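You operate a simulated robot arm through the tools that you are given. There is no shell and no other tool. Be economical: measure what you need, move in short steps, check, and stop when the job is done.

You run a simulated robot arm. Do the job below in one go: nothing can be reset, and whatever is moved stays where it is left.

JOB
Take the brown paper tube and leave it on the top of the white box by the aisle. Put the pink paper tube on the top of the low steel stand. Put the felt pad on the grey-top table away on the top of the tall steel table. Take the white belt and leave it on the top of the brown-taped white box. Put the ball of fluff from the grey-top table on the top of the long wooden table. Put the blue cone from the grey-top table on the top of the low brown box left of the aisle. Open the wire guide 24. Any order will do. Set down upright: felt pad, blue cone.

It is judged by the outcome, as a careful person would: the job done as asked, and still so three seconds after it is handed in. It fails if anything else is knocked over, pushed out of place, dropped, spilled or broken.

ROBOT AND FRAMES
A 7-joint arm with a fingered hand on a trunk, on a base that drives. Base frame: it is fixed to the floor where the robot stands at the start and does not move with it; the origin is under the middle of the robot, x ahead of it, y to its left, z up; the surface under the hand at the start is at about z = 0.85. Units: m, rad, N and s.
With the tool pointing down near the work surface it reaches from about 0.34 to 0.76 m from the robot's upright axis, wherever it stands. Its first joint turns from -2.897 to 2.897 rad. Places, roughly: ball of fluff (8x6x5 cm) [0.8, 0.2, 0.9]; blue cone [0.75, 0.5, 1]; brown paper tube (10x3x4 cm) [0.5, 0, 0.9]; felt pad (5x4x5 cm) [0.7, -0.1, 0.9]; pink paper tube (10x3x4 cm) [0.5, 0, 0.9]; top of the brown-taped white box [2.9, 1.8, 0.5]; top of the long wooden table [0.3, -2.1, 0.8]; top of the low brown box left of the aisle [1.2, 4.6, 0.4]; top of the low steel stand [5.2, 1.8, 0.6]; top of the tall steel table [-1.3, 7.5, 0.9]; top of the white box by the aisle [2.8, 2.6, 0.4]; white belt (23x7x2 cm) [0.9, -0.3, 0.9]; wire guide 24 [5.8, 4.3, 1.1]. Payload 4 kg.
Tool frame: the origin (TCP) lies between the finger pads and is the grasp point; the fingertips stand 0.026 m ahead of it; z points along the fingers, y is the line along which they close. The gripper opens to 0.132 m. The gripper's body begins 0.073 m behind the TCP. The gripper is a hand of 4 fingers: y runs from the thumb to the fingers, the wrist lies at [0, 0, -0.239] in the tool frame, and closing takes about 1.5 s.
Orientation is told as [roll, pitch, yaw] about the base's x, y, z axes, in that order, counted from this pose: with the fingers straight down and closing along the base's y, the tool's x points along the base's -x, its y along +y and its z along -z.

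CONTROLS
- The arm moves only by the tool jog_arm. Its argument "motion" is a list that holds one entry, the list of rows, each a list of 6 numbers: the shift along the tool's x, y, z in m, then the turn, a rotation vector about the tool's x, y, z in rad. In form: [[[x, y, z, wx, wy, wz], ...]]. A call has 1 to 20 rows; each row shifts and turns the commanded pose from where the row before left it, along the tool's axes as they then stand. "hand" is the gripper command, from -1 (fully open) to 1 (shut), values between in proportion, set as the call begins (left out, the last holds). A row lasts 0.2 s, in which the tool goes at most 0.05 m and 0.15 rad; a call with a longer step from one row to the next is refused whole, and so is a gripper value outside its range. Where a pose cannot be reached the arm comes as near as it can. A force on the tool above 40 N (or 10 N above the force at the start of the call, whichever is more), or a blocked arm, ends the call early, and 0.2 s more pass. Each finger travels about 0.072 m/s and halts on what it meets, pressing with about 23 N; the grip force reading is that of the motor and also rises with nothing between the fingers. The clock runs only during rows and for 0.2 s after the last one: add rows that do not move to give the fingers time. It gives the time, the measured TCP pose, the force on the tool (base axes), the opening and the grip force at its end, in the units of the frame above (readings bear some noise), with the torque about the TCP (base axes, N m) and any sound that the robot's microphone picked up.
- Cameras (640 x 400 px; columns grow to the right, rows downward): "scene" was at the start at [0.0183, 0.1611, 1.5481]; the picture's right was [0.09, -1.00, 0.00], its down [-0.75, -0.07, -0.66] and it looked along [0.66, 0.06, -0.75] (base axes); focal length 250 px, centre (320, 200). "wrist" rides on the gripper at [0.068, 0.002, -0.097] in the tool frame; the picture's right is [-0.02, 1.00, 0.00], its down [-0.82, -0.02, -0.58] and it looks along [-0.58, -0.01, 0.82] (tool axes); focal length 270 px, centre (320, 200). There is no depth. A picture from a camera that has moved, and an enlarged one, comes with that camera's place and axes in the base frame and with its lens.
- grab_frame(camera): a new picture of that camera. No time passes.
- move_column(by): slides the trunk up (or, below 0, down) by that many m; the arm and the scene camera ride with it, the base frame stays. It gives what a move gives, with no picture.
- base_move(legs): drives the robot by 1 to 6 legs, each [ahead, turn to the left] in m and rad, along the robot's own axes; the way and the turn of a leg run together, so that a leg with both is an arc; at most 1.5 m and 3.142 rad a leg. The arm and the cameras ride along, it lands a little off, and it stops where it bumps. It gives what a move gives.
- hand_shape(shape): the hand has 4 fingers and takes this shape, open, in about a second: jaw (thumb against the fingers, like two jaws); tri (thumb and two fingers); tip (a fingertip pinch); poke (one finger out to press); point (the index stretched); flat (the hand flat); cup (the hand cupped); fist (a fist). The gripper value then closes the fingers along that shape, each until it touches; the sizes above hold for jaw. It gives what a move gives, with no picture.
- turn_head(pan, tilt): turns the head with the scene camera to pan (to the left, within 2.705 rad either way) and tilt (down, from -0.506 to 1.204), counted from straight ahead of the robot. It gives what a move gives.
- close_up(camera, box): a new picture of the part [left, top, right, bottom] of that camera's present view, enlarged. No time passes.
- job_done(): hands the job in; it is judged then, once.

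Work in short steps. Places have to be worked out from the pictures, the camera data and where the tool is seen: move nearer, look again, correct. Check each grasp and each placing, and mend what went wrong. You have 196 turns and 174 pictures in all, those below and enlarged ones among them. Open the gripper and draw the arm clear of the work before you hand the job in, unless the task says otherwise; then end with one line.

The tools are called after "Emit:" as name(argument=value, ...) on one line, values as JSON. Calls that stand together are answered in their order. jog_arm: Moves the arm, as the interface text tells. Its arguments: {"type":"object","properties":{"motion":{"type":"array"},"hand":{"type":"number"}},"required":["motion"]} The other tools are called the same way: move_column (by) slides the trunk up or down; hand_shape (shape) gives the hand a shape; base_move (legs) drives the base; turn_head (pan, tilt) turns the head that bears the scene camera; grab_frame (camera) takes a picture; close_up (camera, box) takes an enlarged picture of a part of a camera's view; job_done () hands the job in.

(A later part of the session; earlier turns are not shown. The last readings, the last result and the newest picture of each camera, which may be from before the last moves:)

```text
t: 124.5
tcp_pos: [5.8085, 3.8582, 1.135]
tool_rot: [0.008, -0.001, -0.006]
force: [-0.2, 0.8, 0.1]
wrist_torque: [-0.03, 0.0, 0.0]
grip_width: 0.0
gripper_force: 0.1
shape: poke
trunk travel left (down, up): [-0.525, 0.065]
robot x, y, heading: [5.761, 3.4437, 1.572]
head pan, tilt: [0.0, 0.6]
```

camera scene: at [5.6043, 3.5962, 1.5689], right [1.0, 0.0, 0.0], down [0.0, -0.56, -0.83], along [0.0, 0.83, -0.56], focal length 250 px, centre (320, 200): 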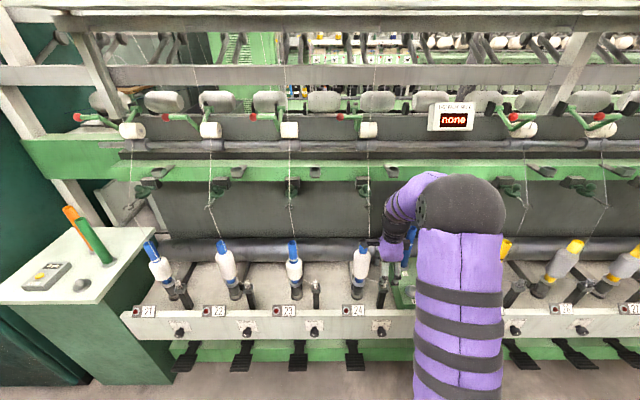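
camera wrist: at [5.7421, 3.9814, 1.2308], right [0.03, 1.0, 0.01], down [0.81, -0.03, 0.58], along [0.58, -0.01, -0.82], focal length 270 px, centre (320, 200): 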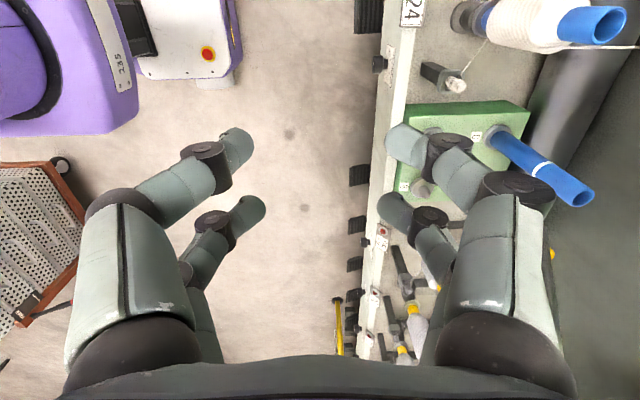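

Now I move forward to y≈4.05 and tilt the tool up ~1.2 rad toward +y.

Emit:
jog_arm(motion=[[[0.02, 0.04, 0, 0, 0, 0], [0.02, 0.04, 0, 0, 0, 0], [0, 0.04, 0, 0, 0, 0], [0, 0.04, 0, 0, 0, 0], [0, 0.03, 0, 0, 0, 0], [0, 0, 0, -0.15, 0, 0], [0, 0, 0, -0.15, 0, 0], [0, 0, 0, -0.15, 0, 0], [0, 0, 0, -0.15, 0, 0], [0, 0, 0, -0.15, 0, 0], [0, 0, 0, -0.15, 0, 0], [0, 0, 0, -0.15, 0, 0], [0, 0, 0, -0.15, 0, 0], [0, 0, 0, 0, 0, 0]]])

Emit:
grab_frame(camera="wrist")

Emit:
grab_frame(camera="scene")

```text
t: 127.5
tcp_pos: [5.7707, 4.0479, 1.135]
tool_rot: [1.21, -0.002, -0.005]
force: [-0.5, -0.3, -0.3]
wrist_torque: [0.0, -0.01, 0.0]
grip_width: 0.0
gripper_force: 0.1
shape: poke
trunk travel left (down, up): [-0.525, 0.065]
robot x, y, heading: [5.7566, 3.4395, 1.573]
head pan, tilt: [0.0, 0.6]
```

```text
139 pictures are left
camera wrist: at [5.7023, 3.9588, 1.1713], right [0.03, 0.36, 0.93], down [0.81, -0.55, 0.19], along [0.58, 0.75, -0.3], focal length 270 px, centre (320, 200)
```

wrist: 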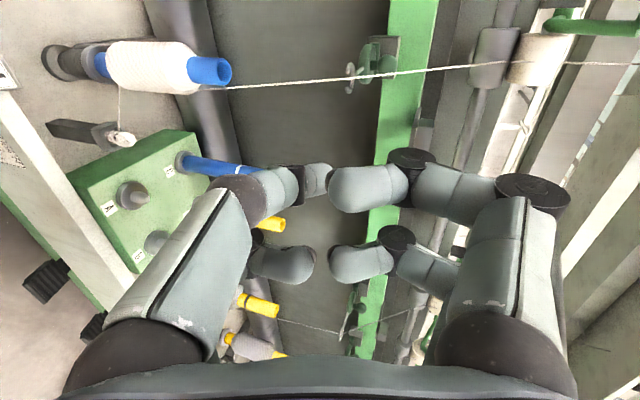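

```text
138 pictures are left
camera scene: at [5.6042, 3.4736, 1.5689], right [1.0, 0.0, 0.0], down [0.0, -0.57, -0.82], along [0.0, 0.82, -0.57], focal length 250 px, centre (320, 200)
```

scene: 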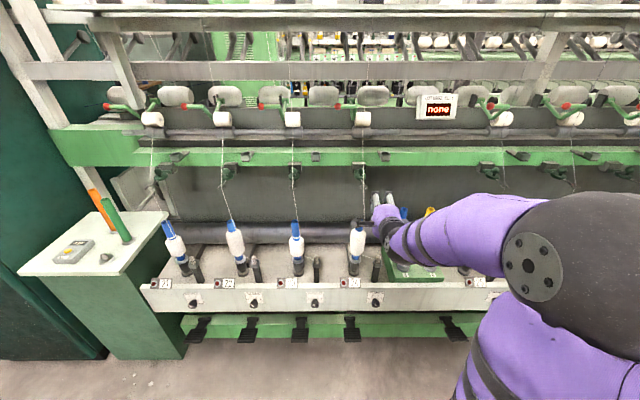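

I zoom into the guide in the wrist view.

Emit:
close_up(camera="wrist", box=[320, 20, 440, 120])

Emit:
close_up(camera="wrist", box=[220, 130, 440, 300])

```text
4.00 times, centred on (380, 70) of wrist
camera zoom: at [5.7023, 3.9588, 1.1713], right [0.03, 0.36, 0.93], down [0.81, -0.55, 0.19], along [0.58, 0.75, -0.3], focal length 1081 px, centre (80, 720)
```

zoom: 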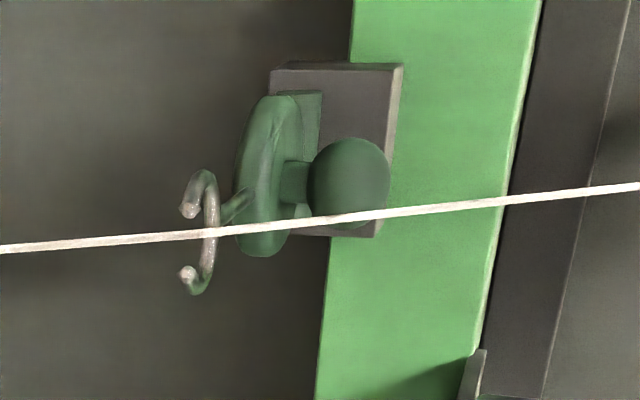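

```text
2.35 times, centred on (330, 215) of wrist
camera zoom: at [5.7023, 3.9588, 1.1713], right [0.03, 0.36, 0.93], down [0.81, -0.55, 0.19], along [0.58, 0.75, -0.3], focal length 636 px, centre (296, 165)
```

zoom: 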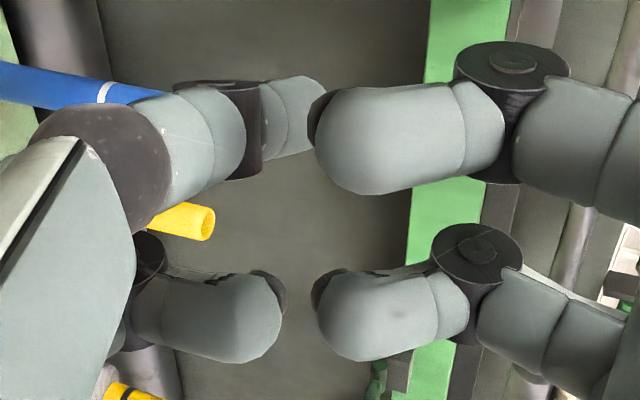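

The disc/knob/ring flap sits on a hinge barrel along x; the ring must be lifted from below. I try the "point" shape for a slim finger.

Emit:
hand_shape(shape="point")

Emit:
grab_frame(camera="wrist")

Emit:
close_up(camera="scene", box=[330, 160, 450, 280])

```text
t: 128.3
tcp_pos: [5.771, 4.0481, 1.1363]
tool_rot: [1.205, 0.0, -0.004]
force: [0.5, -0.5, -0.7]
wrist_torque: [0.0, -0.02, 0.0]
grip_width: 0.0001
gripper_force: 0.2
shape: point
trunk travel left (down, up): [-0.525, 0.065]
robot x, y, heading: [5.7581, 3.4445, 1.571]
head pan, tilt: [0.0, 0.6]
```

```text
135 pictures are left
camera wrist: at [5.7024, 3.959, 1.1715], right [0.03, 0.36, 0.93], down [0.81, -0.55, 0.19], along [0.58, 0.75, -0.3], focal length 270 px, centre (320, 200)
```

wrist: 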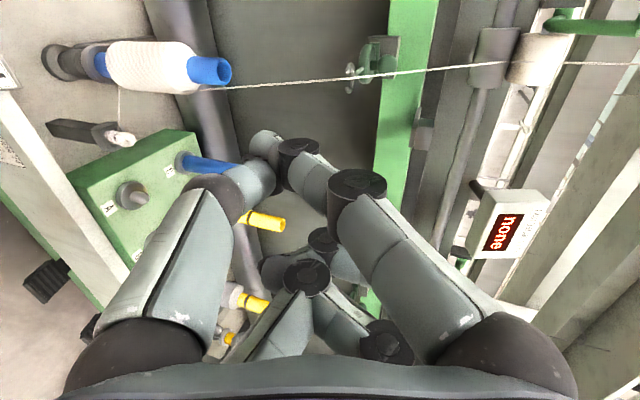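

```text
3.33 times, centred on (390, 220) of scene
camera zoom: at [5.6042, 3.4736, 1.5689], right [1.0, 0.0, 0.0], down [0.0, -0.57, -0.82], along [0.0, 0.82, -0.57], focal length 835 px, centre (87, 133)
```

zoom: 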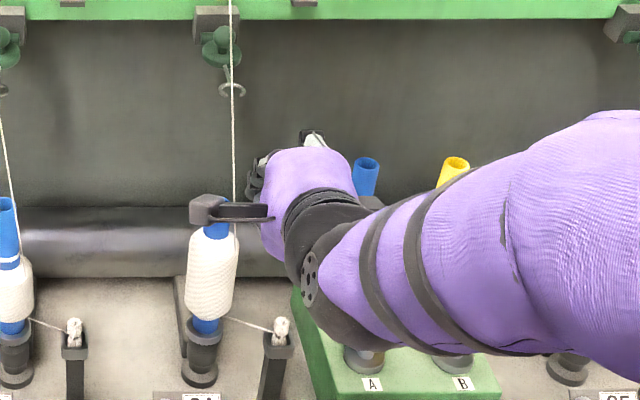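

The point shape's tip is ambiguous; a closed jaw has known tips. I switch to jaw, close it, level the tool and shift to x≈5.722, z≈1.075, staying back in y.

Emit:
hand_shape(shape="jaw")

Emit:
jog_arm(motion=[[[0.025, 0, 0, 0, 0, 0], [0.024, 0, 0, 0, 0, 0], [0, 0, 0, -0.13, 0, 0], [0, 0, 0, -0.13, 0, 0], [0, 0, 0, -0.11, 0, 0], [0, -0.03, 0, 0, 0, 0], [0, -0.03, 0, 0, 0, 0], [0, 0, 0, 0, 0, 0], [0, 0, 0, 0, 0, 0]]], hand=1)

Emit:
grab_frame(camera="wrist")

Emit:
close_up(camera="scene", box=[310, 140, 430, 260])

```text
t: 129.2
tcp_pos: [5.7706, 4.0485, 1.1355]
tool_rot: [1.207, -0.002, -0.006]
force: [0.3, -0.1, 0.5]
wrist_torque: [0.01, -0.01, -0.02]
grip_width: 0.1317
gripper_force: 0.1
shape: jaw
trunk travel left (down, up): [-0.525, 0.065]
robot x, y, heading: [5.7546, 3.4445, 1.57]
head pan, tilt: [0.0, 0.6]
```

```text
t: 131.2
tcp_pos: [5.7214, 4.0492, 1.0745]
tool_rot: [1.577, -0.002, -0.004]
force: [-0.6, -0.4, 0.1]
wrist_torque: [0.05, -0.02, 0.01]
grip_width: 0.0
gripper_force: 23.2
shape: jaw
trunk travel left (down, up): [-0.525, 0.065]
robot x, y, heading: [5.757, 3.445, 1.572]
head pan, tilt: [0.0, 0.6]
```

```text
133 pictures are left
camera wrist: at [5.6531, 3.9529, 1.0763], right [0.02, -0.01, 1.0], down [0.81, -0.58, -0.02], along [0.58, 0.81, -0.01], focal length 270 px, centre (320, 200)
```

wrist: 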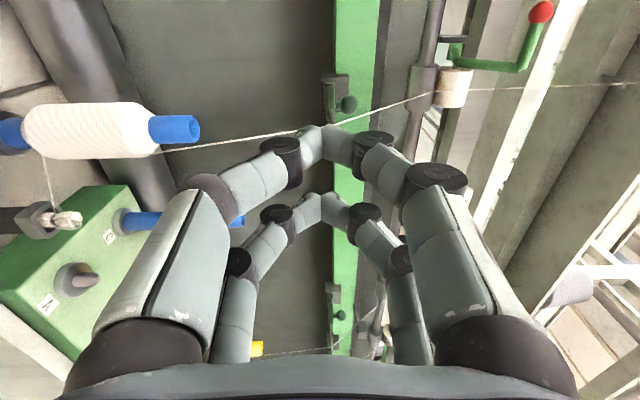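

```text
3.33 times, centred on (370, 200) of scene
camera zoom: at [5.6042, 3.4735, 1.5689], right [1.0, 0.0, 0.0], down [0.0, -0.56, -0.83], along [0.0, 0.83, -0.56], focal length 835 px, centre (153, 200)
```

zoom: 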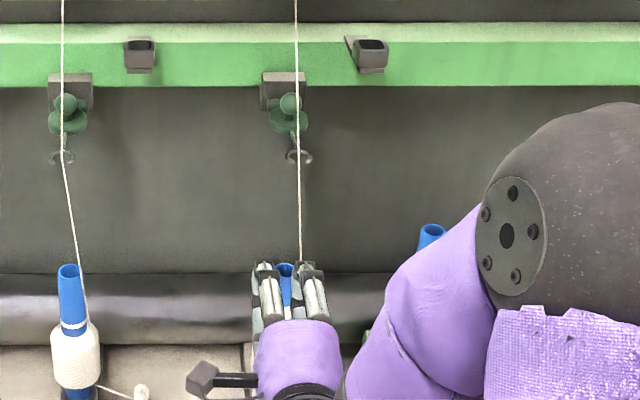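

I zoom in on the guide for exact heights (image right = up here).

Emit:
close_up(camera="wrist", box=[280, 60, 400, 160])

```text
4.00 times, centred on (340, 110) of wrist
camera zoom: at [5.6531, 3.9529, 1.0763], right [0.02, -0.01, 1.0], down [0.81, -0.58, -0.02], along [0.58, 0.81, -0.01], focal length 1081 px, centre (240, 560)
```

zoom: 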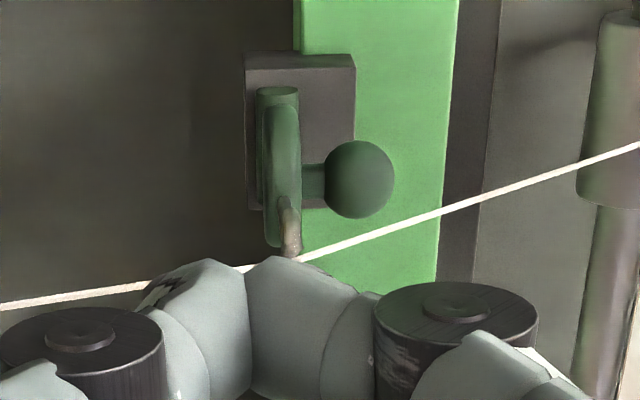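

Hinge axis ≈ (y 4.345, z 1.09), disc underside z≈1.083. I drop to z≈1.052, advance under the disc, and check.

Emit:
jog_arm(motion=[[[0, -0.022, 0, 0, 0, 0], [0, 0, 0.045, 0, 0, 0], [0, 0, 0.045, 0, 0, 0], [0, 0, 0.045, 0, 0, 0], [0, 0, 0.045, 0, 0, 0], [0, 0, 0.04, 0, 0, 0], [0, 0, 0, 0, 0, 0]]])

Emit:
close_up(camera="scene", box=[310, 140, 430, 260])

Emit:
grab_frame(camera="wrist")

```text
t: 132.8
tcp_pos: [5.7215, 4.2694, 1.0539]
tool_rot: [1.576, -0.003, -0.005]
force: [0.2, -0.3, -0.1]
wrist_torque: [0.0, -0.01, -0.02]
grip_width: 0.0001
gripper_force: 22.8
shape: jaw
trunk travel left (down, up): [-0.525, 0.065]
robot x, y, heading: [5.7583, 3.4461, 1.569]
head pan, tilt: [0.0, 0.6]
```

```text
3.33 times, centred on (370, 200) of scene
camera zoom: at [5.6041, 3.4739, 1.5689], right [1.0, 0.0, 0.0], down [0.0, -0.57, -0.82], along [0.0, 0.82, -0.57], focal length 835 px, centre (153, 200)
```

zoom: 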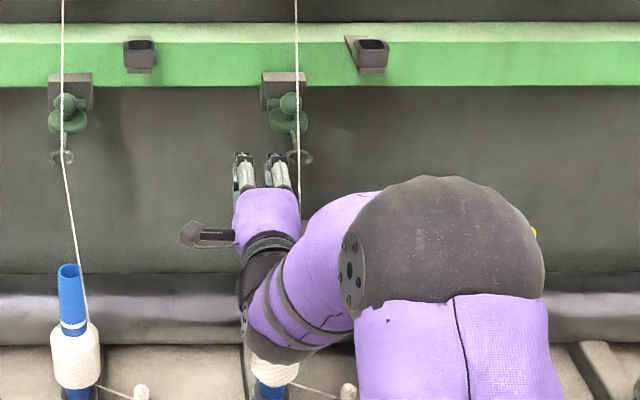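

```text
129 pictures are left
camera wrist: at [5.6539, 4.1734, 1.0555], right [0.02, -0.01, 1.0], down [0.81, -0.58, -0.02], along [0.58, 0.81, -0.01], focal length 270 px, centre (320, 200)
```

wrist: 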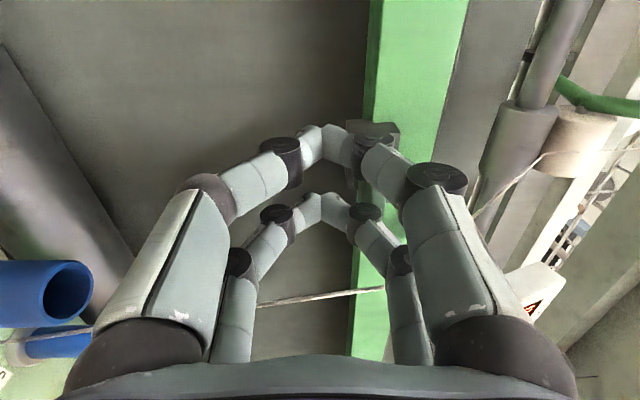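

Tips are under the disc's left part. I advance 1.5 cm more and lift gradually.

Emit:
jog_arm(motion=[[[0, 0, 0.015, 0, 0, 0], [0, 0.01, 0, 0, 0, 0], [0, 0.01, 0, 0, 0, 0], [0, 0.01, 0, 0, 0, 0], [0, 0.01, 0, 0, 0, 0], [0, 0.01, 0, 0, 0, 0], [0, 0, 0, 0, 0, 0]]])

Emit:
close_up(camera="scene", box=[310, 140, 430, 260])

```text
t: 134.4
tcp_pos: [5.7221, 4.2833, 1.1049]
tool_rot: [1.577, -0.002, -0.005]
force: [0.8, -0.3, -0.2]
wrist_torque: [0.0, 0.01, 0.0]
grip_width: 0.0
gripper_force: 22.9
shape: jaw
trunk travel left (down, up): [-0.525, 0.065]
robot x, y, heading: [5.7589, 3.4413, 1.575]
head pan, tilt: [0.0, 0.6]
```

```text
3.33 times, centred on (370, 200) of scene
camera zoom: at [5.6042, 3.4737, 1.5689], right [1.0, 0.0, 0.0], down [0.0, -0.57, -0.82], along [0.0, 0.82, -0.57], focal length 835 px, centre (153, 200)
```

zoom: 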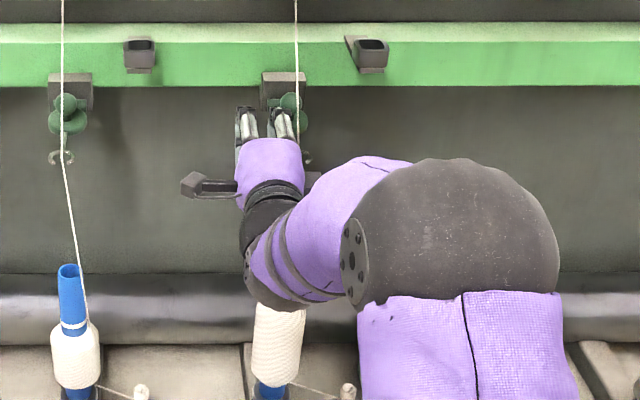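

The tips rose just in front of the disc without touching. I go back down, advance 2.5 cm, and lift again.

Emit:
jog_arm(motion=[[[0, -0.02, 0, 0, 0, 0], [0, -0.02, 0, 0, 0, 0], [0, -0.014, 0, 0, 0, 0], [-0.005, 0, 0.015, 0, 0, 0], [0, 0, 0.012, 0, 0, 0], [0, 0, 0, 0, 0, 0]]])

Emit:
close_up(camera="wrist", box=[280, 60, 420, 180])

Emit:
close_up(camera="scene", box=[340, 140, 400, 200])

```text
t: 135.8
tcp_pos: [5.7284, 4.3116, 1.0501]
tool_rot: [1.575, -0.004, -0.006]
force: [-0.5, -0.2, -0.2]
wrist_torque: [0.02, 0.02, -0.03]
grip_width: 0.0001
gripper_force: 23.5
shape: jaw
trunk travel left (down, up): [-0.525, 0.065]
robot x, y, heading: [5.753, 3.4447, 1.574]
head pan, tilt: [0.0, 0.6]
```

```text
3.33 times, centred on (350, 120) of wrist
camera zoom: at [5.66, 4.2155, 1.052], right [0.02, -0.01, 1.0], down [0.81, -0.58, -0.02], along [0.58, 0.81, -0.01], focal length 901 px, centre (220, 467)
```

zoom: 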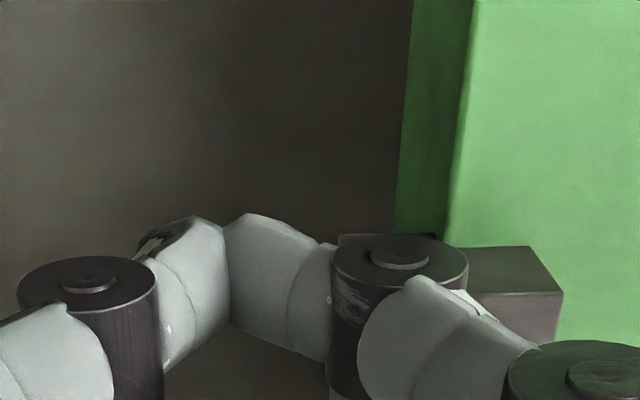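

```text
6.67 times, centred on (370, 170) of scene
camera zoom: at [5.6042, 3.4738, 1.5689], right [1.0, 0.0, 0.0], down [0.0, -0.57, -0.82], along [0.0, 0.82, -0.57], focal length 1670 px, centre (-13, 400)
```

zoom: 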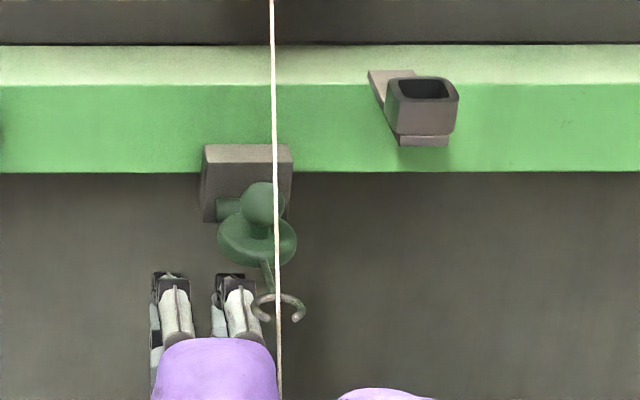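

Now the tips are under the disc. I lift in small steps.

Emit:
jog_arm(motion=[[[-0.004, 0.01, 0, 0, 0, 0], [0, 0.01, 0, 0, 0, 0], [0, 0.008, 0, 0, 0, 0], [0, 0.008, 0, 0, 0, 0], [0, 0.008, 0, 0, 0, 0], [0, 0, 0, 0, 0, 0]]])

Emit:
close_up(camera="scene", box=[340, 140, 400, 200])

```text
t: 137.2
tcp_pos: [5.7323, 4.3104, 1.0942]
tool_rot: [1.575, -0.001, -0.004]
force: [0.6, 0.0, -0.2]
wrist_torque: [-0.01, -0.01, 0.02]
grip_width: 0.0
gripper_force: 23.0
shape: jaw
trunk travel left (down, up): [-0.525, 0.065]
robot x, y, heading: [5.7568, 3.4432, 1.567]
head pan, tilt: [0.0, 0.6]
```

```text
6.67 times, centred on (370, 170) of scene
camera zoom: at [5.6042, 3.4737, 1.5689], right [1.0, 0.0, 0.0], down [0.0, -0.57, -0.82], along [0.0, 0.82, -0.57], focal length 1670 px, centre (-13, 400)
```

zoom: 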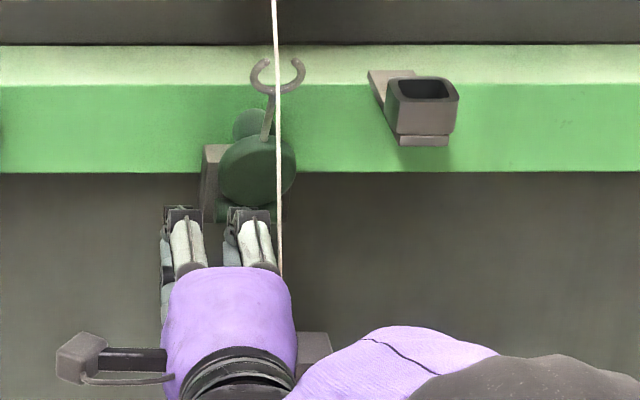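

The flap flipped up. I nudge it a little further, then draw back and see whether it stays.

Emit:
jog_arm(motion=[[[0, 0.01, 0, 0, 0, 0], [0, 0.01, 0.005, 0, 0, 0], [0, 0, 0.005, 0, 0, 0], [0, 0, 0, 0, 0, 0], [0, 0, -0.04, 0, 0, 0], [0, 0, -0.04, 0, 0, 0], [0, 0, -0.04, 0, 0, 0], [0, 0, -0.04, 0, 0, 0], [0, 0, -0.04, 0, 0, 0], [0, 0, 0, 0, 0, 0]]])

Emit:
close_up(camera="scene", box=[330, 130, 410, 200])

Emit:
grab_frame(camera="wrist")

```text
t: 139.4
tcp_pos: [5.7304, 4.1207, 1.1135]
tool_rot: [1.576, -0.003, -0.005]
force: [0.5, 0.2, 0.4]
wrist_torque: [-0.03, 0.03, 0.01]
grip_width: 0.0
gripper_force: 23.0
shape: jaw
trunk travel left (down, up): [-0.525, 0.065]
robot x, y, heading: [5.7553, 3.4449, 1.572]
head pan, tilt: [0.0, 0.6]
```

```text
5.71 times, centred on (370, 165) of scene
camera zoom: at [5.6042, 3.4734, 1.5689], right [1.0, 0.0, 0.0], down [0.0, -0.56, -0.83], along [0.0, 0.83, -0.56], focal length 1431 px, centre (34, 400)
```

zoom: 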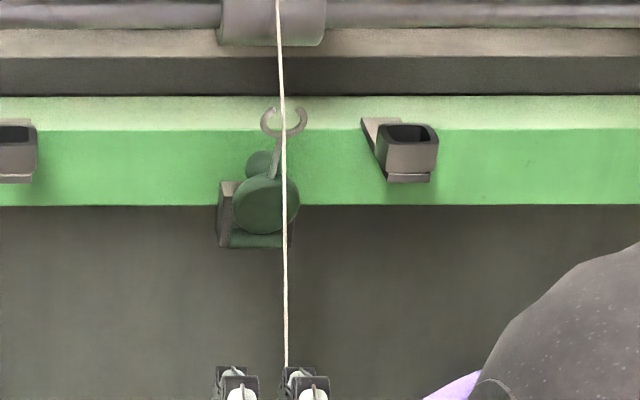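

```text
123 pictures are left
camera wrist: at [5.6625, 4.0241, 1.1151], right [0.02, -0.01, 1.0], down [0.81, -0.58, -0.02], along [0.58, 0.81, -0.01], focal length 270 px, centre (320, 200)
```

wrist: 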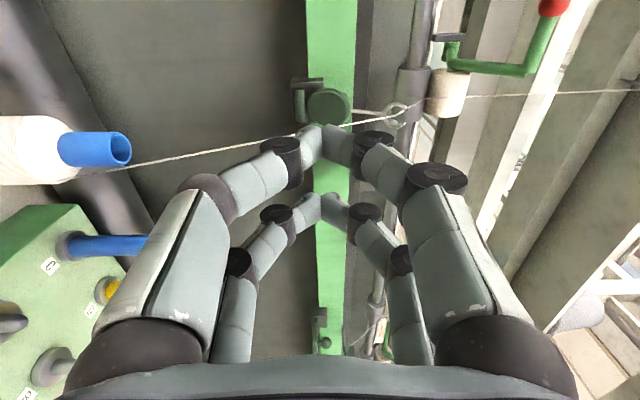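

Guide 24 is open and stays up. I back away and bring the tool back to pointing down.

Emit:
base_move(legs=[[-0.3, 0]])

Emit:
jog_arm(motion=[[[0, 0, 0, 0.145, 0, 0], [0, 0, 0, 0.145, 0, 0], [0, 0, 0, 0.145, 0, 0], [0, 0, 0, 0.145, 0, 0], [0, 0, 0, 0.145, 0, 0], [0, 0, 0, 0.145, 0, 0], [0, 0, 0, 0.145, 0, 0], [0, 0, 0, 0.145, 0, 0], [0, 0, 0, 0.145, 0, 0], [0, 0, 0, 0.145, 0, 0], [0, 0, 0, 0.126, 0, 0], [0, -0.05, 0, 0, 0, 0], [0, -0.05, 0, 0, 0, 0], [0, -0.05, 0, 0, 0, 0], [0, -0.05, 0, 0, 0, 0], [0, 0, 0, 0, 0, 0]]], hand=0.3)

```text
t: 141.5
tcp_pos: [5.7314, 3.8202, 1.1141]
tool_rot: [1.576, -0.002, -0.005]
force: [0.1, -0.2, 0.4]
wrist_torque: [-0.01, -0.01, 0.02]
grip_width: 0.0
gripper_force: 23.0
shape: jaw
trunk travel left (down, up): [-0.525, 0.065]
robot x, y, heading: [5.7575, 3.1417, 1.572]
head pan, tilt: [0.0, 0.6]
```

```text
t: 144.9
tcp_pos: [5.73, 3.6189, 1.1135]
tool_rot: [0.0, -0.001, -0.007]
force: [0.5, 0.0, 0.4]
wrist_torque: [0.0, -0.01, -0.01]
grip_width: 0.0461
gripper_force: 0.0
shape: jaw
trunk travel left (down, up): [-0.525, 0.065]
robot x, y, heading: [5.7554, 3.1448, 1.571]
head pan, tilt: [0.0, 0.6]
```

Now I drive back along the aisle toward the table.

Emit:
base_move(legs=[[0, 1.389], [1.4, 0], [1.4, 0], [0, 0.2], [1.25, 0], [1.25, 0]])

```text
t: 175.0
tcp_pos: [0.0041, 3.4365, 1.1135]
tool_rot: [0.001, -0.001, 1.621]
force: [1.3, 0.4, 0.4]
wrist_torque: [0.03, 0.0, -0.01]
grip_width: 0.0458
gripper_force: 0.1
shape: jaw
trunk travel left (down, up): [-0.525, 0.065]
robot x, y, heading: [0.4734, 3.4886, -3.09]
head pan, tilt: [0.0, 0.6]
```

Emit:
base_move(legs=[[0, 1.247], [1.3, 0], [1.3, 0], [1.0, 0], [0, 1.843], [0.48, 0]])

Emit:
turn_head(pan=0.1, tilt=0.85)

Emit:
grab_frame(camera="scene")

Emit:
grab_frame(camera="wrist")

```text
t: 203.2
tcp_pos: [0.468, 0.0362, 1.1133]
tool_rot: [0.0, -0.002, -1.589]
force: [0.0, 0.6, -0.4]
wrist_torque: [-0.02, 0.01, 0.01]
grip_width: 0.046
gripper_force: 0.0
shape: jaw
trunk travel left (down, up): [-0.525, 0.065]
robot x, y, heading: [-0.011, 0.0182, -0.017]
head pan, tilt: [0.0, 0.6]
```

```text
t: 204.0
tcp_pos: [0.4673, 0.0365, 1.1139]
tool_rot: [0.001, -0.002, -1.588]
force: [-0.7, 0.8, -0.2]
wrist_torque: [0.0, 0.04, -0.04]
grip_width: 0.046
gripper_force: 0.1
shape: jaw
trunk travel left (down, up): [-0.525, 0.065]
robot x, y, heading: [-0.0097, 0.0178, -0.02]
head pan, tilt: [0.099, 0.85]
```

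```text
122 pictures are left
camera scene: at [0.0109, 0.1762, 1.5481], right [0.08, -1.0, 0.0], down [-0.75, -0.06, -0.66], along [0.66, 0.06, -0.75], focal length 250 px, centre (320, 200)
```

scene: 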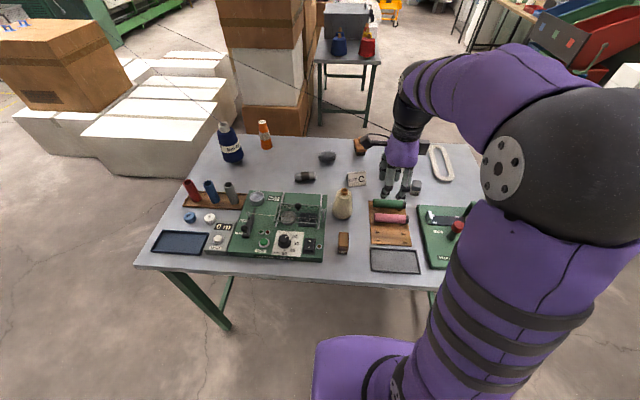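

```text
121 pictures are left
camera wrist: at [0.4709, 0.1048, 1.2104], right [1.0, -0.04, 0.0], down [-0.04, -0.81, 0.58], along [-0.02, -0.58, -0.82], focal length 270 px, centre (320, 200)
```

wrist: 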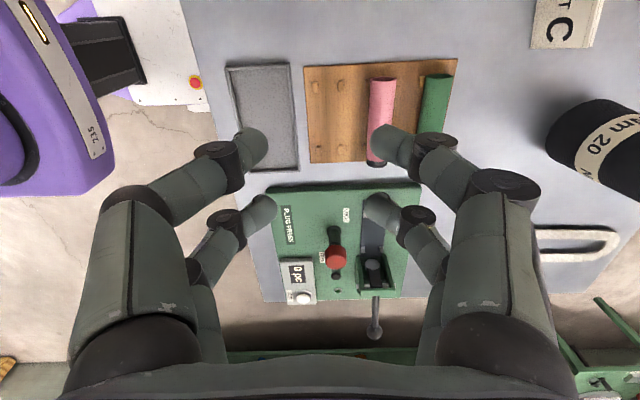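

Pink tube centre is about (0.540, -0.014). I position above it with a 4.5 cm opening and come down to just above.

Emit:
jog_arm(motion=[[[-0.025, 0.036, 0, 0, 0, -0.02], [-0.024, 0.036, 0, 0, 0, 0], [0, 0, 0.05, 0, 0, 0], [0, 0, 0.05, 0, 0, 0], [0, 0, 0.05, 0, 0, 0], [0, 0, 0.05, 0, 0, 0], [0, 0, 0, 0, 0, 0]]], hand=0.33)

Emit:
grab_frame(camera="wrist")

```text
t: 205.6
tcp_pos: [0.5397, -0.0152, 0.9132]
tool_rot: [0.0, -0.002, -1.57]
force: [-0.2, 0.0, 0.3]
wrist_torque: [0.0, 0.0, 0.01]
grip_width: 0.0446
gripper_force: 0.1
shape: jaw
trunk travel left (down, up): [-0.525, 0.065]
robot x, y, heading: [-0.0056, 0.0172, -0.013]
head pan, tilt: [0.099, 0.85]
```

```text
120 pictures are left
camera wrist: at [0.5413, 0.0537, 1.0108], right [1.0, -0.02, 0.0], down [-0.02, -0.82, 0.58], along [-0.01, -0.58, -0.82], focal length 270 px, centre (320, 200)
```

wrist: 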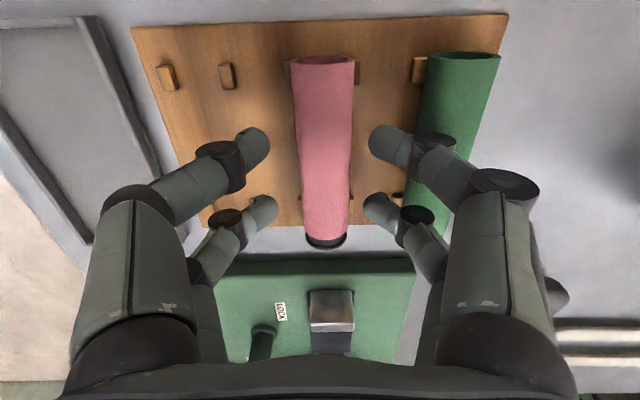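

Aligned as with the brown one. I lower 2.1 cm, close, then lift.

Emit:
jog_arm(motion=[[[0.002, 0.001, 0, 0, 0, 0], [0, 0, 0.011, 0, 0, 0], [0, 0, 0.01, 0, 0, 0], [0, 0, 0, 0, 0, 0]]])

Emit:
jog_arm(motion=[[[0, 0, 0, 0, 0, 0], [0, 0, 0, 0, 0, 0], [0, 0, 0, 0, 0, 0], [0, 0, 0, 0, 0, 0], [0, 0, 0, 0, 0, 0], [0, 0, 0, 0, 0, 0], [0, 0, -0.03, 0, 0, 0], [0, 0, -0.03, 0, 0, 0], [0, 0, -0.04, 0, 0, 0], [0, 0, -0.04, 0, 0, 0], [0, 0, -0.04, 0, 0, 0], [0, 0, 0, 0, 0, 0]]], hand=1)

Emit:
grab_frame(camera="wrist")

```text
t: 206.6
tcp_pos: [0.5402, -0.0131, 0.8926]
tool_rot: [0.0, -0.002, -1.569]
force: [0.1, 0.0, -1.0]
wrist_torque: [-0.02, -0.03, 0.03]
grip_width: 0.0448
gripper_force: 0.1
shape: jaw
trunk travel left (down, up): [-0.525, 0.065]
robot x, y, heading: [-0.0103, 0.0161, -0.016]
head pan, tilt: [0.099, 0.85]
```

```text
t: 209.2
tcp_pos: [0.5401, -0.0117, 1.0732]
tool_rot: [0.0, -0.001, -1.569]
force: [0.8, -0.5, -1.2]
wrist_torque: [0.0, 0.03, 0.0]
grip_width: 0.0222
gripper_force: 23.4
shape: jaw
trunk travel left (down, up): [-0.525, 0.065]
robot x, y, heading: [-0.0044, 0.0144, -0.015]
head pan, tilt: [0.099, 0.85]
```

```text
119 pictures are left
camera wrist: at [0.5424, 0.0576, 1.1705], right [1.0, -0.02, 0.0], down [-0.02, -0.82, 0.58], along [-0.01, -0.58, -0.82], focal length 270 px, centre (320, 200)
```

wrist: 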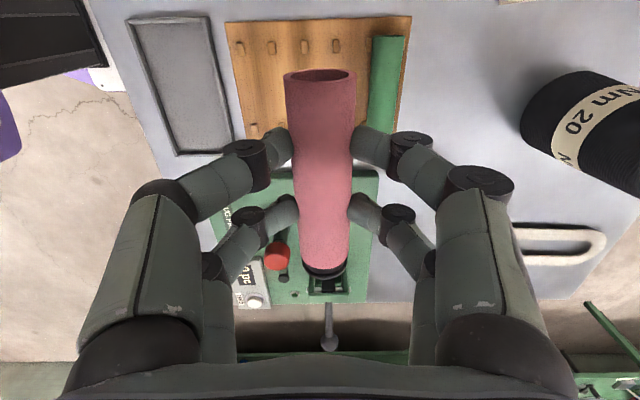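

Pink tube is held. I take the right-hand route: back off, go past the table's right side along y≈-1.1, and look ahead.

Emit:
base_move(legs=[[-0.5, 0], [0, -1.13], [1.227, 0], [0, 1.147], [1.4, 0], [1.4, 0]])

Emit:
turn_head(pan=0.4, tilt=0.35)

Emit:
grab_frame(camera="scene")

```text
t: 237.3
tcp_pos: [3.3468, -1.085, 1.0738]
tool_rot: [0.001, -0.001, -1.543]
force: [-0.5, -0.2, 0.3]
wrist_torque: [-0.01, 0.03, 0.03]
grip_width: 0.0217
gripper_force: 23.0
shape: jaw
trunk travel left (down, up): [-0.525, 0.065]
robot x, y, heading: [2.7948, -1.0678, 0.008]
head pan, tilt: [0.099, 0.85]
```

```text
t: 238.3
tcp_pos: [3.3469, -1.0837, 1.073]
tool_rot: [-0.001, -0.002, -1.546]
force: [-0.3, 0.2, -1.1]
wrist_torque: [0.02, 0.01, 0.01]
grip_width: 0.022
gripper_force: 23.9
shape: jaw
trunk travel left (down, up): [-0.525, 0.065]
robot x, y, heading: [2.7922, -1.0714, 0.008]
head pan, tilt: [0.4, 0.351]
```

```text
118 pictures are left
camera scene: at [2.8211, -0.8804, 1.5916], right [0.4, -0.92, 0.0], down [-0.32, -0.14, -0.94], along [0.86, 0.37, -0.34], focal length 250 px, centre (320, 200)
```

scene: 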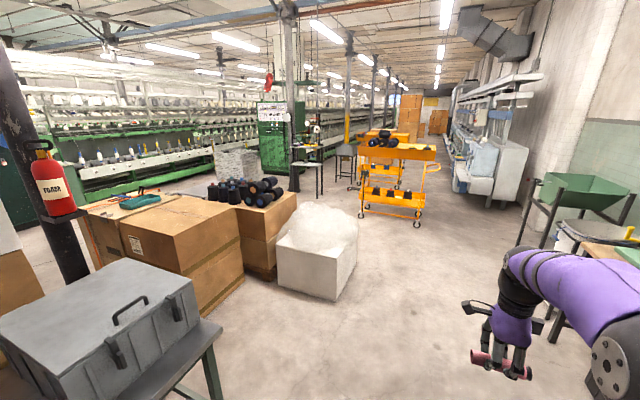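

The stand is hidden behind the cartons. I go around their right side: along x to 5.5, then +y to about y=0.3, and look.

Emit:
base_move(legs=[[1.36, 0], [1.36, 0], [0, 1.56], [1.3, 0]])

Emit:
turn_head(pan=0.2, tilt=0.55)

Emit:
grab_frame(camera="scene")

```text
t: 262.0
tcp_pos: [5.5329, 0.8394, 1.0725]
tool_rot: [-0.001, -0.001, 0.028]
force: [0.4, 0.6, -0.2]
wrist_torque: [-0.02, 0.02, -0.02]
grip_width: 0.0217
gripper_force: 24.2
shape: jaw
trunk travel left (down, up): [-0.525, 0.065]
robot x, y, heading: [5.5266, 0.29, 1.585]
head pan, tilt: [0.4, 0.351]
```

```text
t: 262.7
tcp_pos: [5.534, 0.8412, 1.0735]
tool_rot: [0.0, -0.001, 0.029]
force: [-0.5, -0.6, -1.4]
wrist_torque: [0.02, 0.01, -0.01]
grip_width: 0.0219
gripper_force: 23.4
shape: jaw
trunk travel left (down, up): [-0.525, 0.065]
robot x, y, heading: [5.5218, 0.2885, 1.585]
head pan, tilt: [0.201, 0.55]
```

```text
117 pictures are left
camera scene: at [5.3516, 0.317, 1.5735], right [0.98, 0.21, 0.0], down [0.11, -0.51, -0.85], along [-0.18, 0.83, -0.52], focal length 250 px, centre (320, 200)
```

scene: 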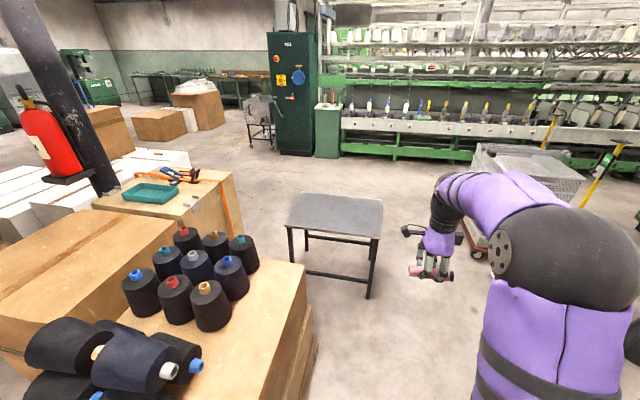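

The stand top centre is about (5.18, 1.72). I drive 0.75 ahead and lower the trunk.

Emit:
base_move(legs=[[0.75, 0]])

Emit:
move_column(by=-0.25)

Emit:
jog_arm(motion=[[[0.05, 0, 0, 0, 0, 0], [0.05, 0, 0, 0, 0, 0], [0.05, 0, 0, 0, 0, 0], [0.05, 0, 0, 0, 0, 0], [0.05, 0.0, 0, 0, 0, 0], [0, 0.04, 0, 0, 0, 0], [0, 0.04, 0, 0, 0, 0], [0, 0.02, 0, 0, 0, 0], [0, 0, 0, 0, 0, 0]]])

Emit:
grab_frame(camera="scene")

Emit:
grab_frame(camera="wrist")

```text
t: 266.7
tcp_pos: [5.5289, 1.5878, 1.0724]
tool_rot: [-0.002, -0.001, 0.025]
force: [0.1, 0.1, -0.2]
wrist_torque: [0.02, 0.0, 0.02]
grip_width: 0.0217
gripper_force: 23.2
shape: jaw
trunk travel left (down, up): [-0.525, 0.065]
robot x, y, heading: [5.5143, 1.0351, 1.577]
head pan, tilt: [0.201, 0.55]
```

```text
t: 269.3
tcp_pos: [5.5289, 1.5873, 0.8227]
tool_rot: [0.0, -0.002, 0.024]
force: [0.0, 0.6, -0.2]
wrist_torque: [-0.01, 0.01, 0.02]
grip_width: 0.0216
gripper_force: 23.4
shape: jaw
trunk travel left (down, up): [-0.275, 0.315]
robot x, y, heading: [5.5157, 1.0358, 1.578]
head pan, tilt: [0.201, 0.55]
```

```text
t: 271.3
tcp_pos: [5.2755, 1.6805, 0.8221]
tool_rot: [0.002, -0.001, 0.024]
force: [-1.2, 0.8, 0.3]
wrist_torque: [0.02, 0.01, 0.0]
grip_width: 0.0214
gripper_force: 22.8
shape: jaw
trunk travel left (down, up): [-0.275, 0.315]
robot x, y, heading: [5.5151, 1.0343, 1.583]
head pan, tilt: [0.201, 0.55]
```

```text
116 pictures are left
camera scene: at [5.3443, 1.0648, 1.3234], right [0.98, 0.21, 0.0], down [0.11, -0.51, -0.85], along [-0.18, 0.83, -0.52], focal length 250 px, centre (320, 200)
```

scene: 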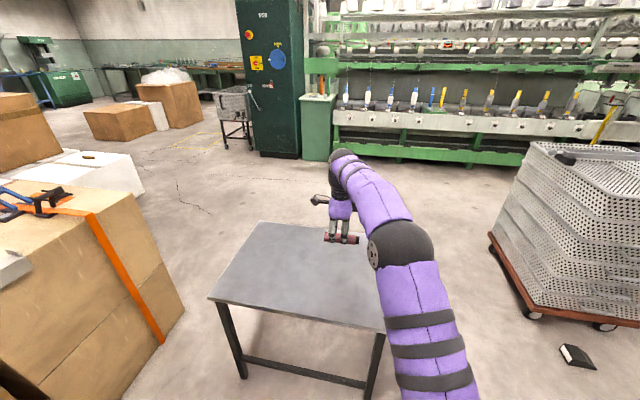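

```text
115 pictures are left
camera wrist: at [5.2079, 1.6815, 0.9191], right [0.0, 1.0, 0.0], down [0.82, 0.0, 0.58], along [0.58, 0.0, -0.82], focal length 270 px, centre (320, 200)
```

wrist: 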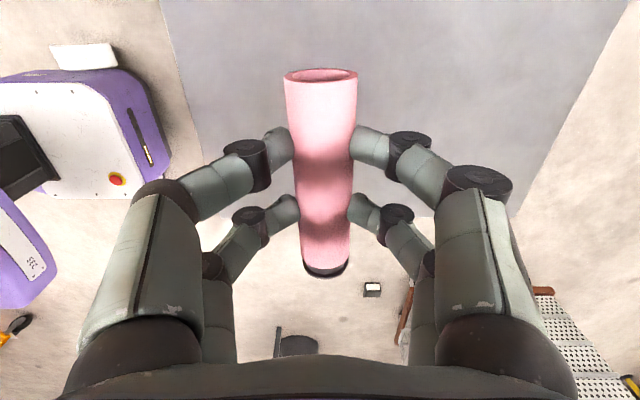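

I shift 5 cm further onto the top, then descend until touch.

Emit:
jog_arm(motion=[[[0.045, 0, 0, 0, 0, 0], [0, 0, 0.04, 0, 0, 0], [0, 0, 0.04, 0, 0, 0], [0, 0, 0.04, 0, 0, 0], [0, 0, 0.02, 0, 0, 0], [0, 0, 0.008, 0, 0, 0], [0, 0, 0.005, 0, 0, 0], [0, 0, 0.005, 0, 0, 0], [0, 0, 0.005, 0, 0, 0], [0, 0, 0.004, 0, 0, 0], [0, 0, 0.004, 0, 0, 0], [0, 0, 0.004, 0, 0, 0], [0, 0, 0.004, 0, 0, 0], [0, 0, 0.004, 0, 0, 0], [0, 0, 0.004, 0, 0, 0]]])

Emit:
grab_frame(camera="wrist")

```text
t: 274.5
tcp_pos: [5.2323, 1.6809, 0.636]
tool_rot: [0.002, -0.002, 0.025]
force: [1.5, -0.8, 5.3]
wrist_torque: [0.0, -0.03, 0.0]
grip_width: 0.0216
gripper_force: 22.7
shape: jaw
trunk travel left (down, up): [-0.275, 0.315]
robot x, y, heading: [5.5154, 1.0383, 1.579]
head pan, tilt: [0.201, 0.55]
```

```text
114 pictures are left
camera wrist: at [5.1642, 1.68, 0.7337], right [0.0, 1.0, 0.0], down [0.82, 0.0, 0.58], along [0.58, 0.0, -0.82], focal length 270 px, centre (320, 200)
```

wrist: 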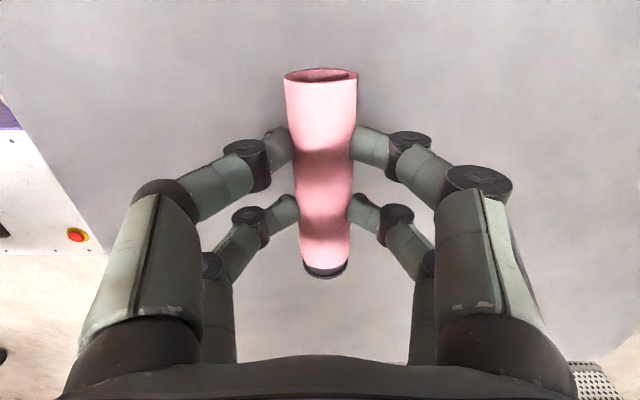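

Light contact (5 N) — the tube touches the top. I open and lift.

Emit:
jog_arm(motion=[[[0, 0, 0, 0, 0, 0], [0, 0, 0, 0, 0, 0], [0, 0, 0, 0, 0, 0], [0, 0, 0, 0, 0, 0], [0, 0, -0.02, 0, 0, 0], [0, 0, -0.03, 0, 0, 0], [0, 0, -0.04, 0, 0, 0], [0, 0, -0.04, 0, 0, 0], [0, 0, 0, 0, 0, 0]]], hand=0.1)

Emit:
grab_frame(camera="wrist")

```text
t: 276.5
tcp_pos: [5.232, 1.6796, 0.7658]
tool_rot: [0.0, -0.001, 0.026]
force: [0.0, 0.6, -0.2]
wrist_torque: [0.01, -0.01, -0.03]
grip_width: 0.059
gripper_force: 0.0
shape: jaw
trunk travel left (down, up): [-0.275, 0.315]
robot x, y, heading: [5.5119, 1.0377, 1.583]
head pan, tilt: [0.201, 0.55]
```

```text
113 pictures are left
camera wrist: at [5.1642, 1.68, 0.8634], right [0.0, 1.0, 0.0], down [0.82, 0.0, 0.58], along [0.58, 0.0, -0.82], focal length 270 px, centre (320, 200)
```

wrist: 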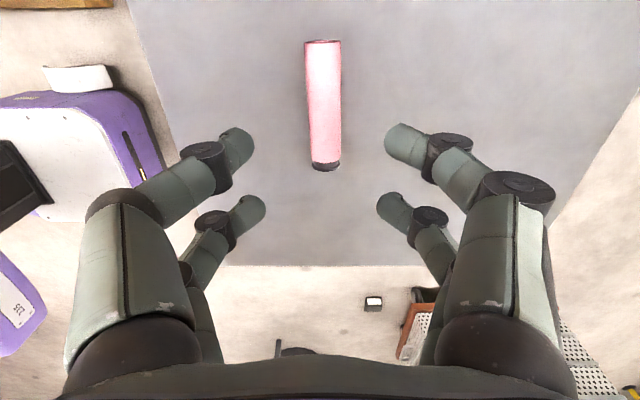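

Pink tube is set. I tuck the arm, raise the trunk and drive back toward the right side of the grey-top table.

Emit:
jog_arm(motion=[[[-0.05, 0, 0, 0, 0, 0], [-0.05, 0, 0, 0, 0, 0], [-0.05, 0, 0, 0, 0, 0], [-0.05, 0, 0, 0, 0, 0], [-0.05, 0, 0, 0, 0, 0], [0, -0.05, 0, 0, 0, 0], [0, -0.05, 0, 0, 0, 0], [0, -0.05, 0, 0, 0, 0], [0, 0, 0, 0, 0, 0]]])

Emit:
move_column(by=0.3)

Emit:
base_move(legs=[[-1.05, 0], [-1.05, 0], [0, 1.56], [1.5, 0], [1.5, 0], [1.5, 0]])

```text
t: 278.5
tcp_pos: [5.4855, 1.5354, 0.7662]
tool_rot: [0.002, -0.003, 0.029]
force: [0.1, -0.6, -0.6]
wrist_torque: [0.0, 0.01, -0.03]
grip_width: 0.0587
gripper_force: 0.0
shape: jaw
trunk travel left (down, up): [-0.275, 0.315]
robot x, y, heading: [5.5127, 1.0362, 1.579]
head pan, tilt: [0.201, 0.55]
```

```text
t: 281.5
tcp_pos: [5.4847, 1.5364, 1.0668]
tool_rot: [0.0, -0.001, 0.024]
force: [-0.9, -0.8, -0.6]
wrist_torque: [0.0, -0.03, 0.01]
grip_width: 0.0592
gripper_force: 0.0
shape: jaw
trunk travel left (down, up): [-0.575, 0.015]
robot x, y, heading: [5.5128, 1.0334, 1.579]
head pan, tilt: [0.201, 0.55]
```

```text
t: 317.4
tcp_pos: [0.5284, -1.0595, 1.0669]
tool_rot: [-0.001, -0.001, 1.585]
force: [0.2, 0.5, -0.3]
wrist_torque: [0.01, 0.0, 0.0]
grip_width: 0.059
gripper_force: 0.0
shape: jaw
trunk travel left (down, up): [-0.575, 0.015]
robot x, y, heading: [1.0276, -1.0349, 3.142]
head pan, tilt: [0.201, 0.55]
```

Emit:
base_move(legs=[[0.15, 0], [0, -1.57], [0.22, 0]])

Emit:
turn_head(pan=0.1, tilt=0.85)

Emit:
grab_frame(camera="scene")

Emit:
grab_frame(camera="wrist")

```text
t: 324.2
tcp_pos: [0.8488, -0.3182, 1.0663]
tool_rot: [0.0, -0.002, 0.023]
force: [0.1, 0.4, 1.0]
wrist_torque: [0.01, 0.01, -0.02]
grip_width: 0.0592
gripper_force: 0.0
shape: jaw
trunk travel left (down, up): [-0.575, 0.015]
robot x, y, heading: [0.8766, -0.8166, 1.583]
head pan, tilt: [0.201, 0.55]
```

```text
t: 325.0
tcp_pos: [0.848, -0.3182, 1.0673]
tool_rot: [-0.001, -0.002, 0.024]
force: [0.1, -0.4, -0.1]
wrist_torque: [-0.03, -0.01, 0.03]
grip_width: 0.059
gripper_force: 0.1
shape: jaw
trunk travel left (down, up): [-0.575, 0.015]
robot x, y, heading: [0.8763, -0.818, 1.581]
head pan, tilt: [0.099, 0.85]
```

```text
112 pictures are left
camera scene: at [0.7165, -0.8, 1.5981], right [0.99, 0.11, 0.0], down [0.08, -0.75, -0.66], along [-0.07, 0.66, -0.75], focal length 250 px, centre (320, 200)
```

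scene: 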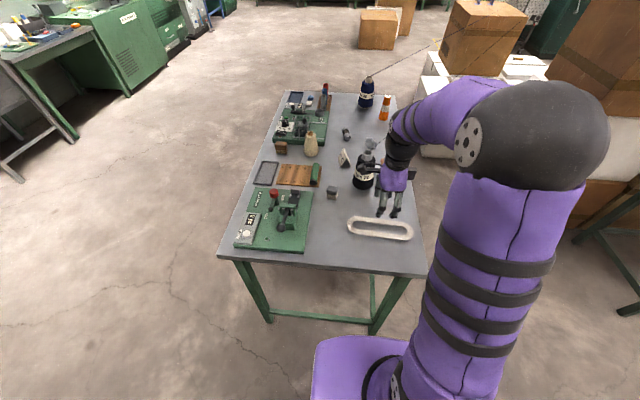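

```text
111 pictures are left
camera wrist: at [0.7803, -0.3177, 1.1634], right [0.0, 1.0, 0.0], down [0.82, 0.0, 0.58], along [0.58, 0.0, -0.82], focal length 270 px, centre (320, 200)
```

wrist: 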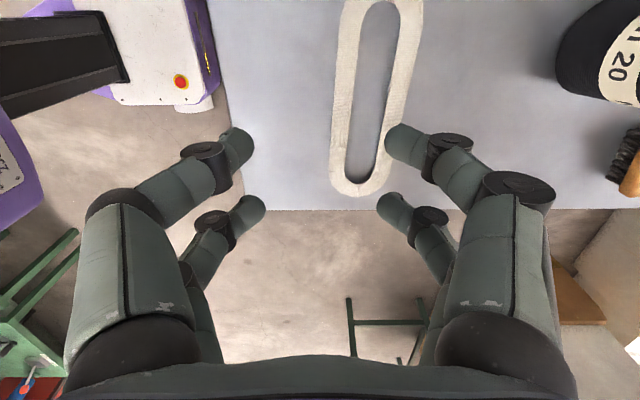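

The belt is a loop centred about (0.872, -0.264) lying along x. I centre over it with a 10 cm opening and descend near it.

Emit:
jog_arm(motion=[[[-0.012, 0.027, 0, 0, 0, 0.035], [-0.012, 0.027, 0, 0, 0, 0.035], [0, 0, 0.04, 0, 0, 0], [0, 0, 0.04, 0, 0, 0], [0, 0, 0.04, 0, 0, 0], [0, 0, 0, 0, 0, 0], [0, 0, 0, 0, 0, 0]]], hand=-0.5)

Emit:
grab_frame(camera="wrist")

```text
t: 326.6
tcp_pos: [0.8713, -0.2646, 0.9491]
tool_rot: [0.001, -0.002, -0.045]
force: [-0.1, -1.1, -0.4]
wrist_torque: [0.0, -0.01, -0.02]
grip_width: 0.0988
gripper_force: 0.1
shape: jaw
trunk travel left (down, up): [-0.575, 0.015]
robot x, y, heading: [0.8763, -0.818, 1.582]
head pan, tilt: [0.099, 0.85]
```

```text
110 pictures are left
camera wrist: at [0.8042, -0.2591, 1.0442], right [0.07, 1.0, 0.0], down [0.81, -0.06, 0.58], along [0.58, -0.04, -0.82], focal length 270 px, centre (320, 200)
```

wrist: 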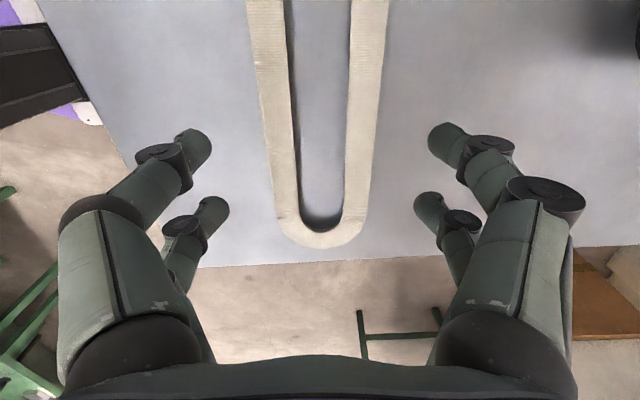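

Centred. I lower to z≈0.881 and close on its width.

Emit:
jog_arm(motion=[[[0, 0, 0.03, 0, 0, 0], [0, 0, 0.025, 0, 0, 0], [0, 0, 0.01, 0, 0, 0], [0, 0, 0.003, 0, 0, 0], [0, 0, 0, 0, 0, 0]]])

Emit:
jog_arm(motion=[[[0, 0, 0, 0, 0, 0], [0, 0, 0, 0, 0, 0], [0, 0, 0, 0, 0, 0], [0, 0, 0, 0, 0, 0], [0, 0, 0, 0, 0, 0], [0, 0, 0, 0, 0, 0]]], hand=1)

Emit:
grab_frame(camera="wrist")

```text
t: 327.8
tcp_pos: [0.8714, -0.2647, 0.8793]
tool_rot: [0.001, -0.002, -0.045]
force: [-0.2, -0.2, -0.3]
wrist_torque: [0.02, 0.01, 0.0]
grip_width: 0.0989
gripper_force: 0.0
shape: jaw
trunk travel left (down, up): [-0.575, 0.015]
robot x, y, heading: [0.8782, -0.8146, 1.588]
head pan, tilt: [0.099, 0.85]
```

```text
t: 329.2
tcp_pos: [0.871, -0.2641, 0.8787]
tool_rot: [0.0, -0.002, -0.046]
force: [0.1, -1.0, -0.2]
wrist_torque: [0.03, 0.0, 0.07]
grip_width: 0.0549
gripper_force: 23.1
shape: jaw
trunk travel left (down, up): [-0.575, 0.015]
robot x, y, heading: [0.8819, -0.8164, 1.583]
head pan, tilt: [0.099, 0.85]
```

```text
109 pictures are left
camera wrist: at [0.804, -0.2595, 0.9756], right [0.07, 1.0, 0.0], down [0.81, -0.06, 0.58], along [0.58, -0.04, -0.82], focal length 270 px, centre (320, 200)
```

wrist: 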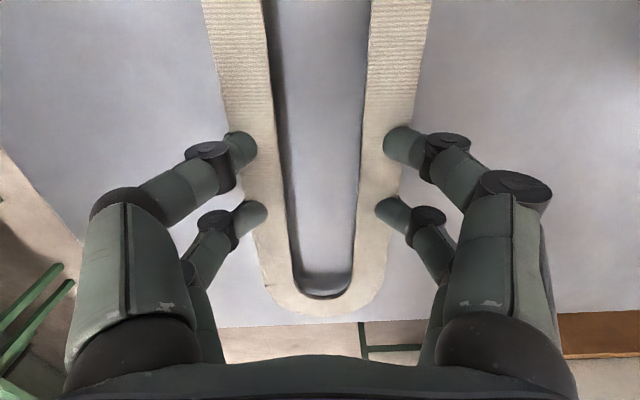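

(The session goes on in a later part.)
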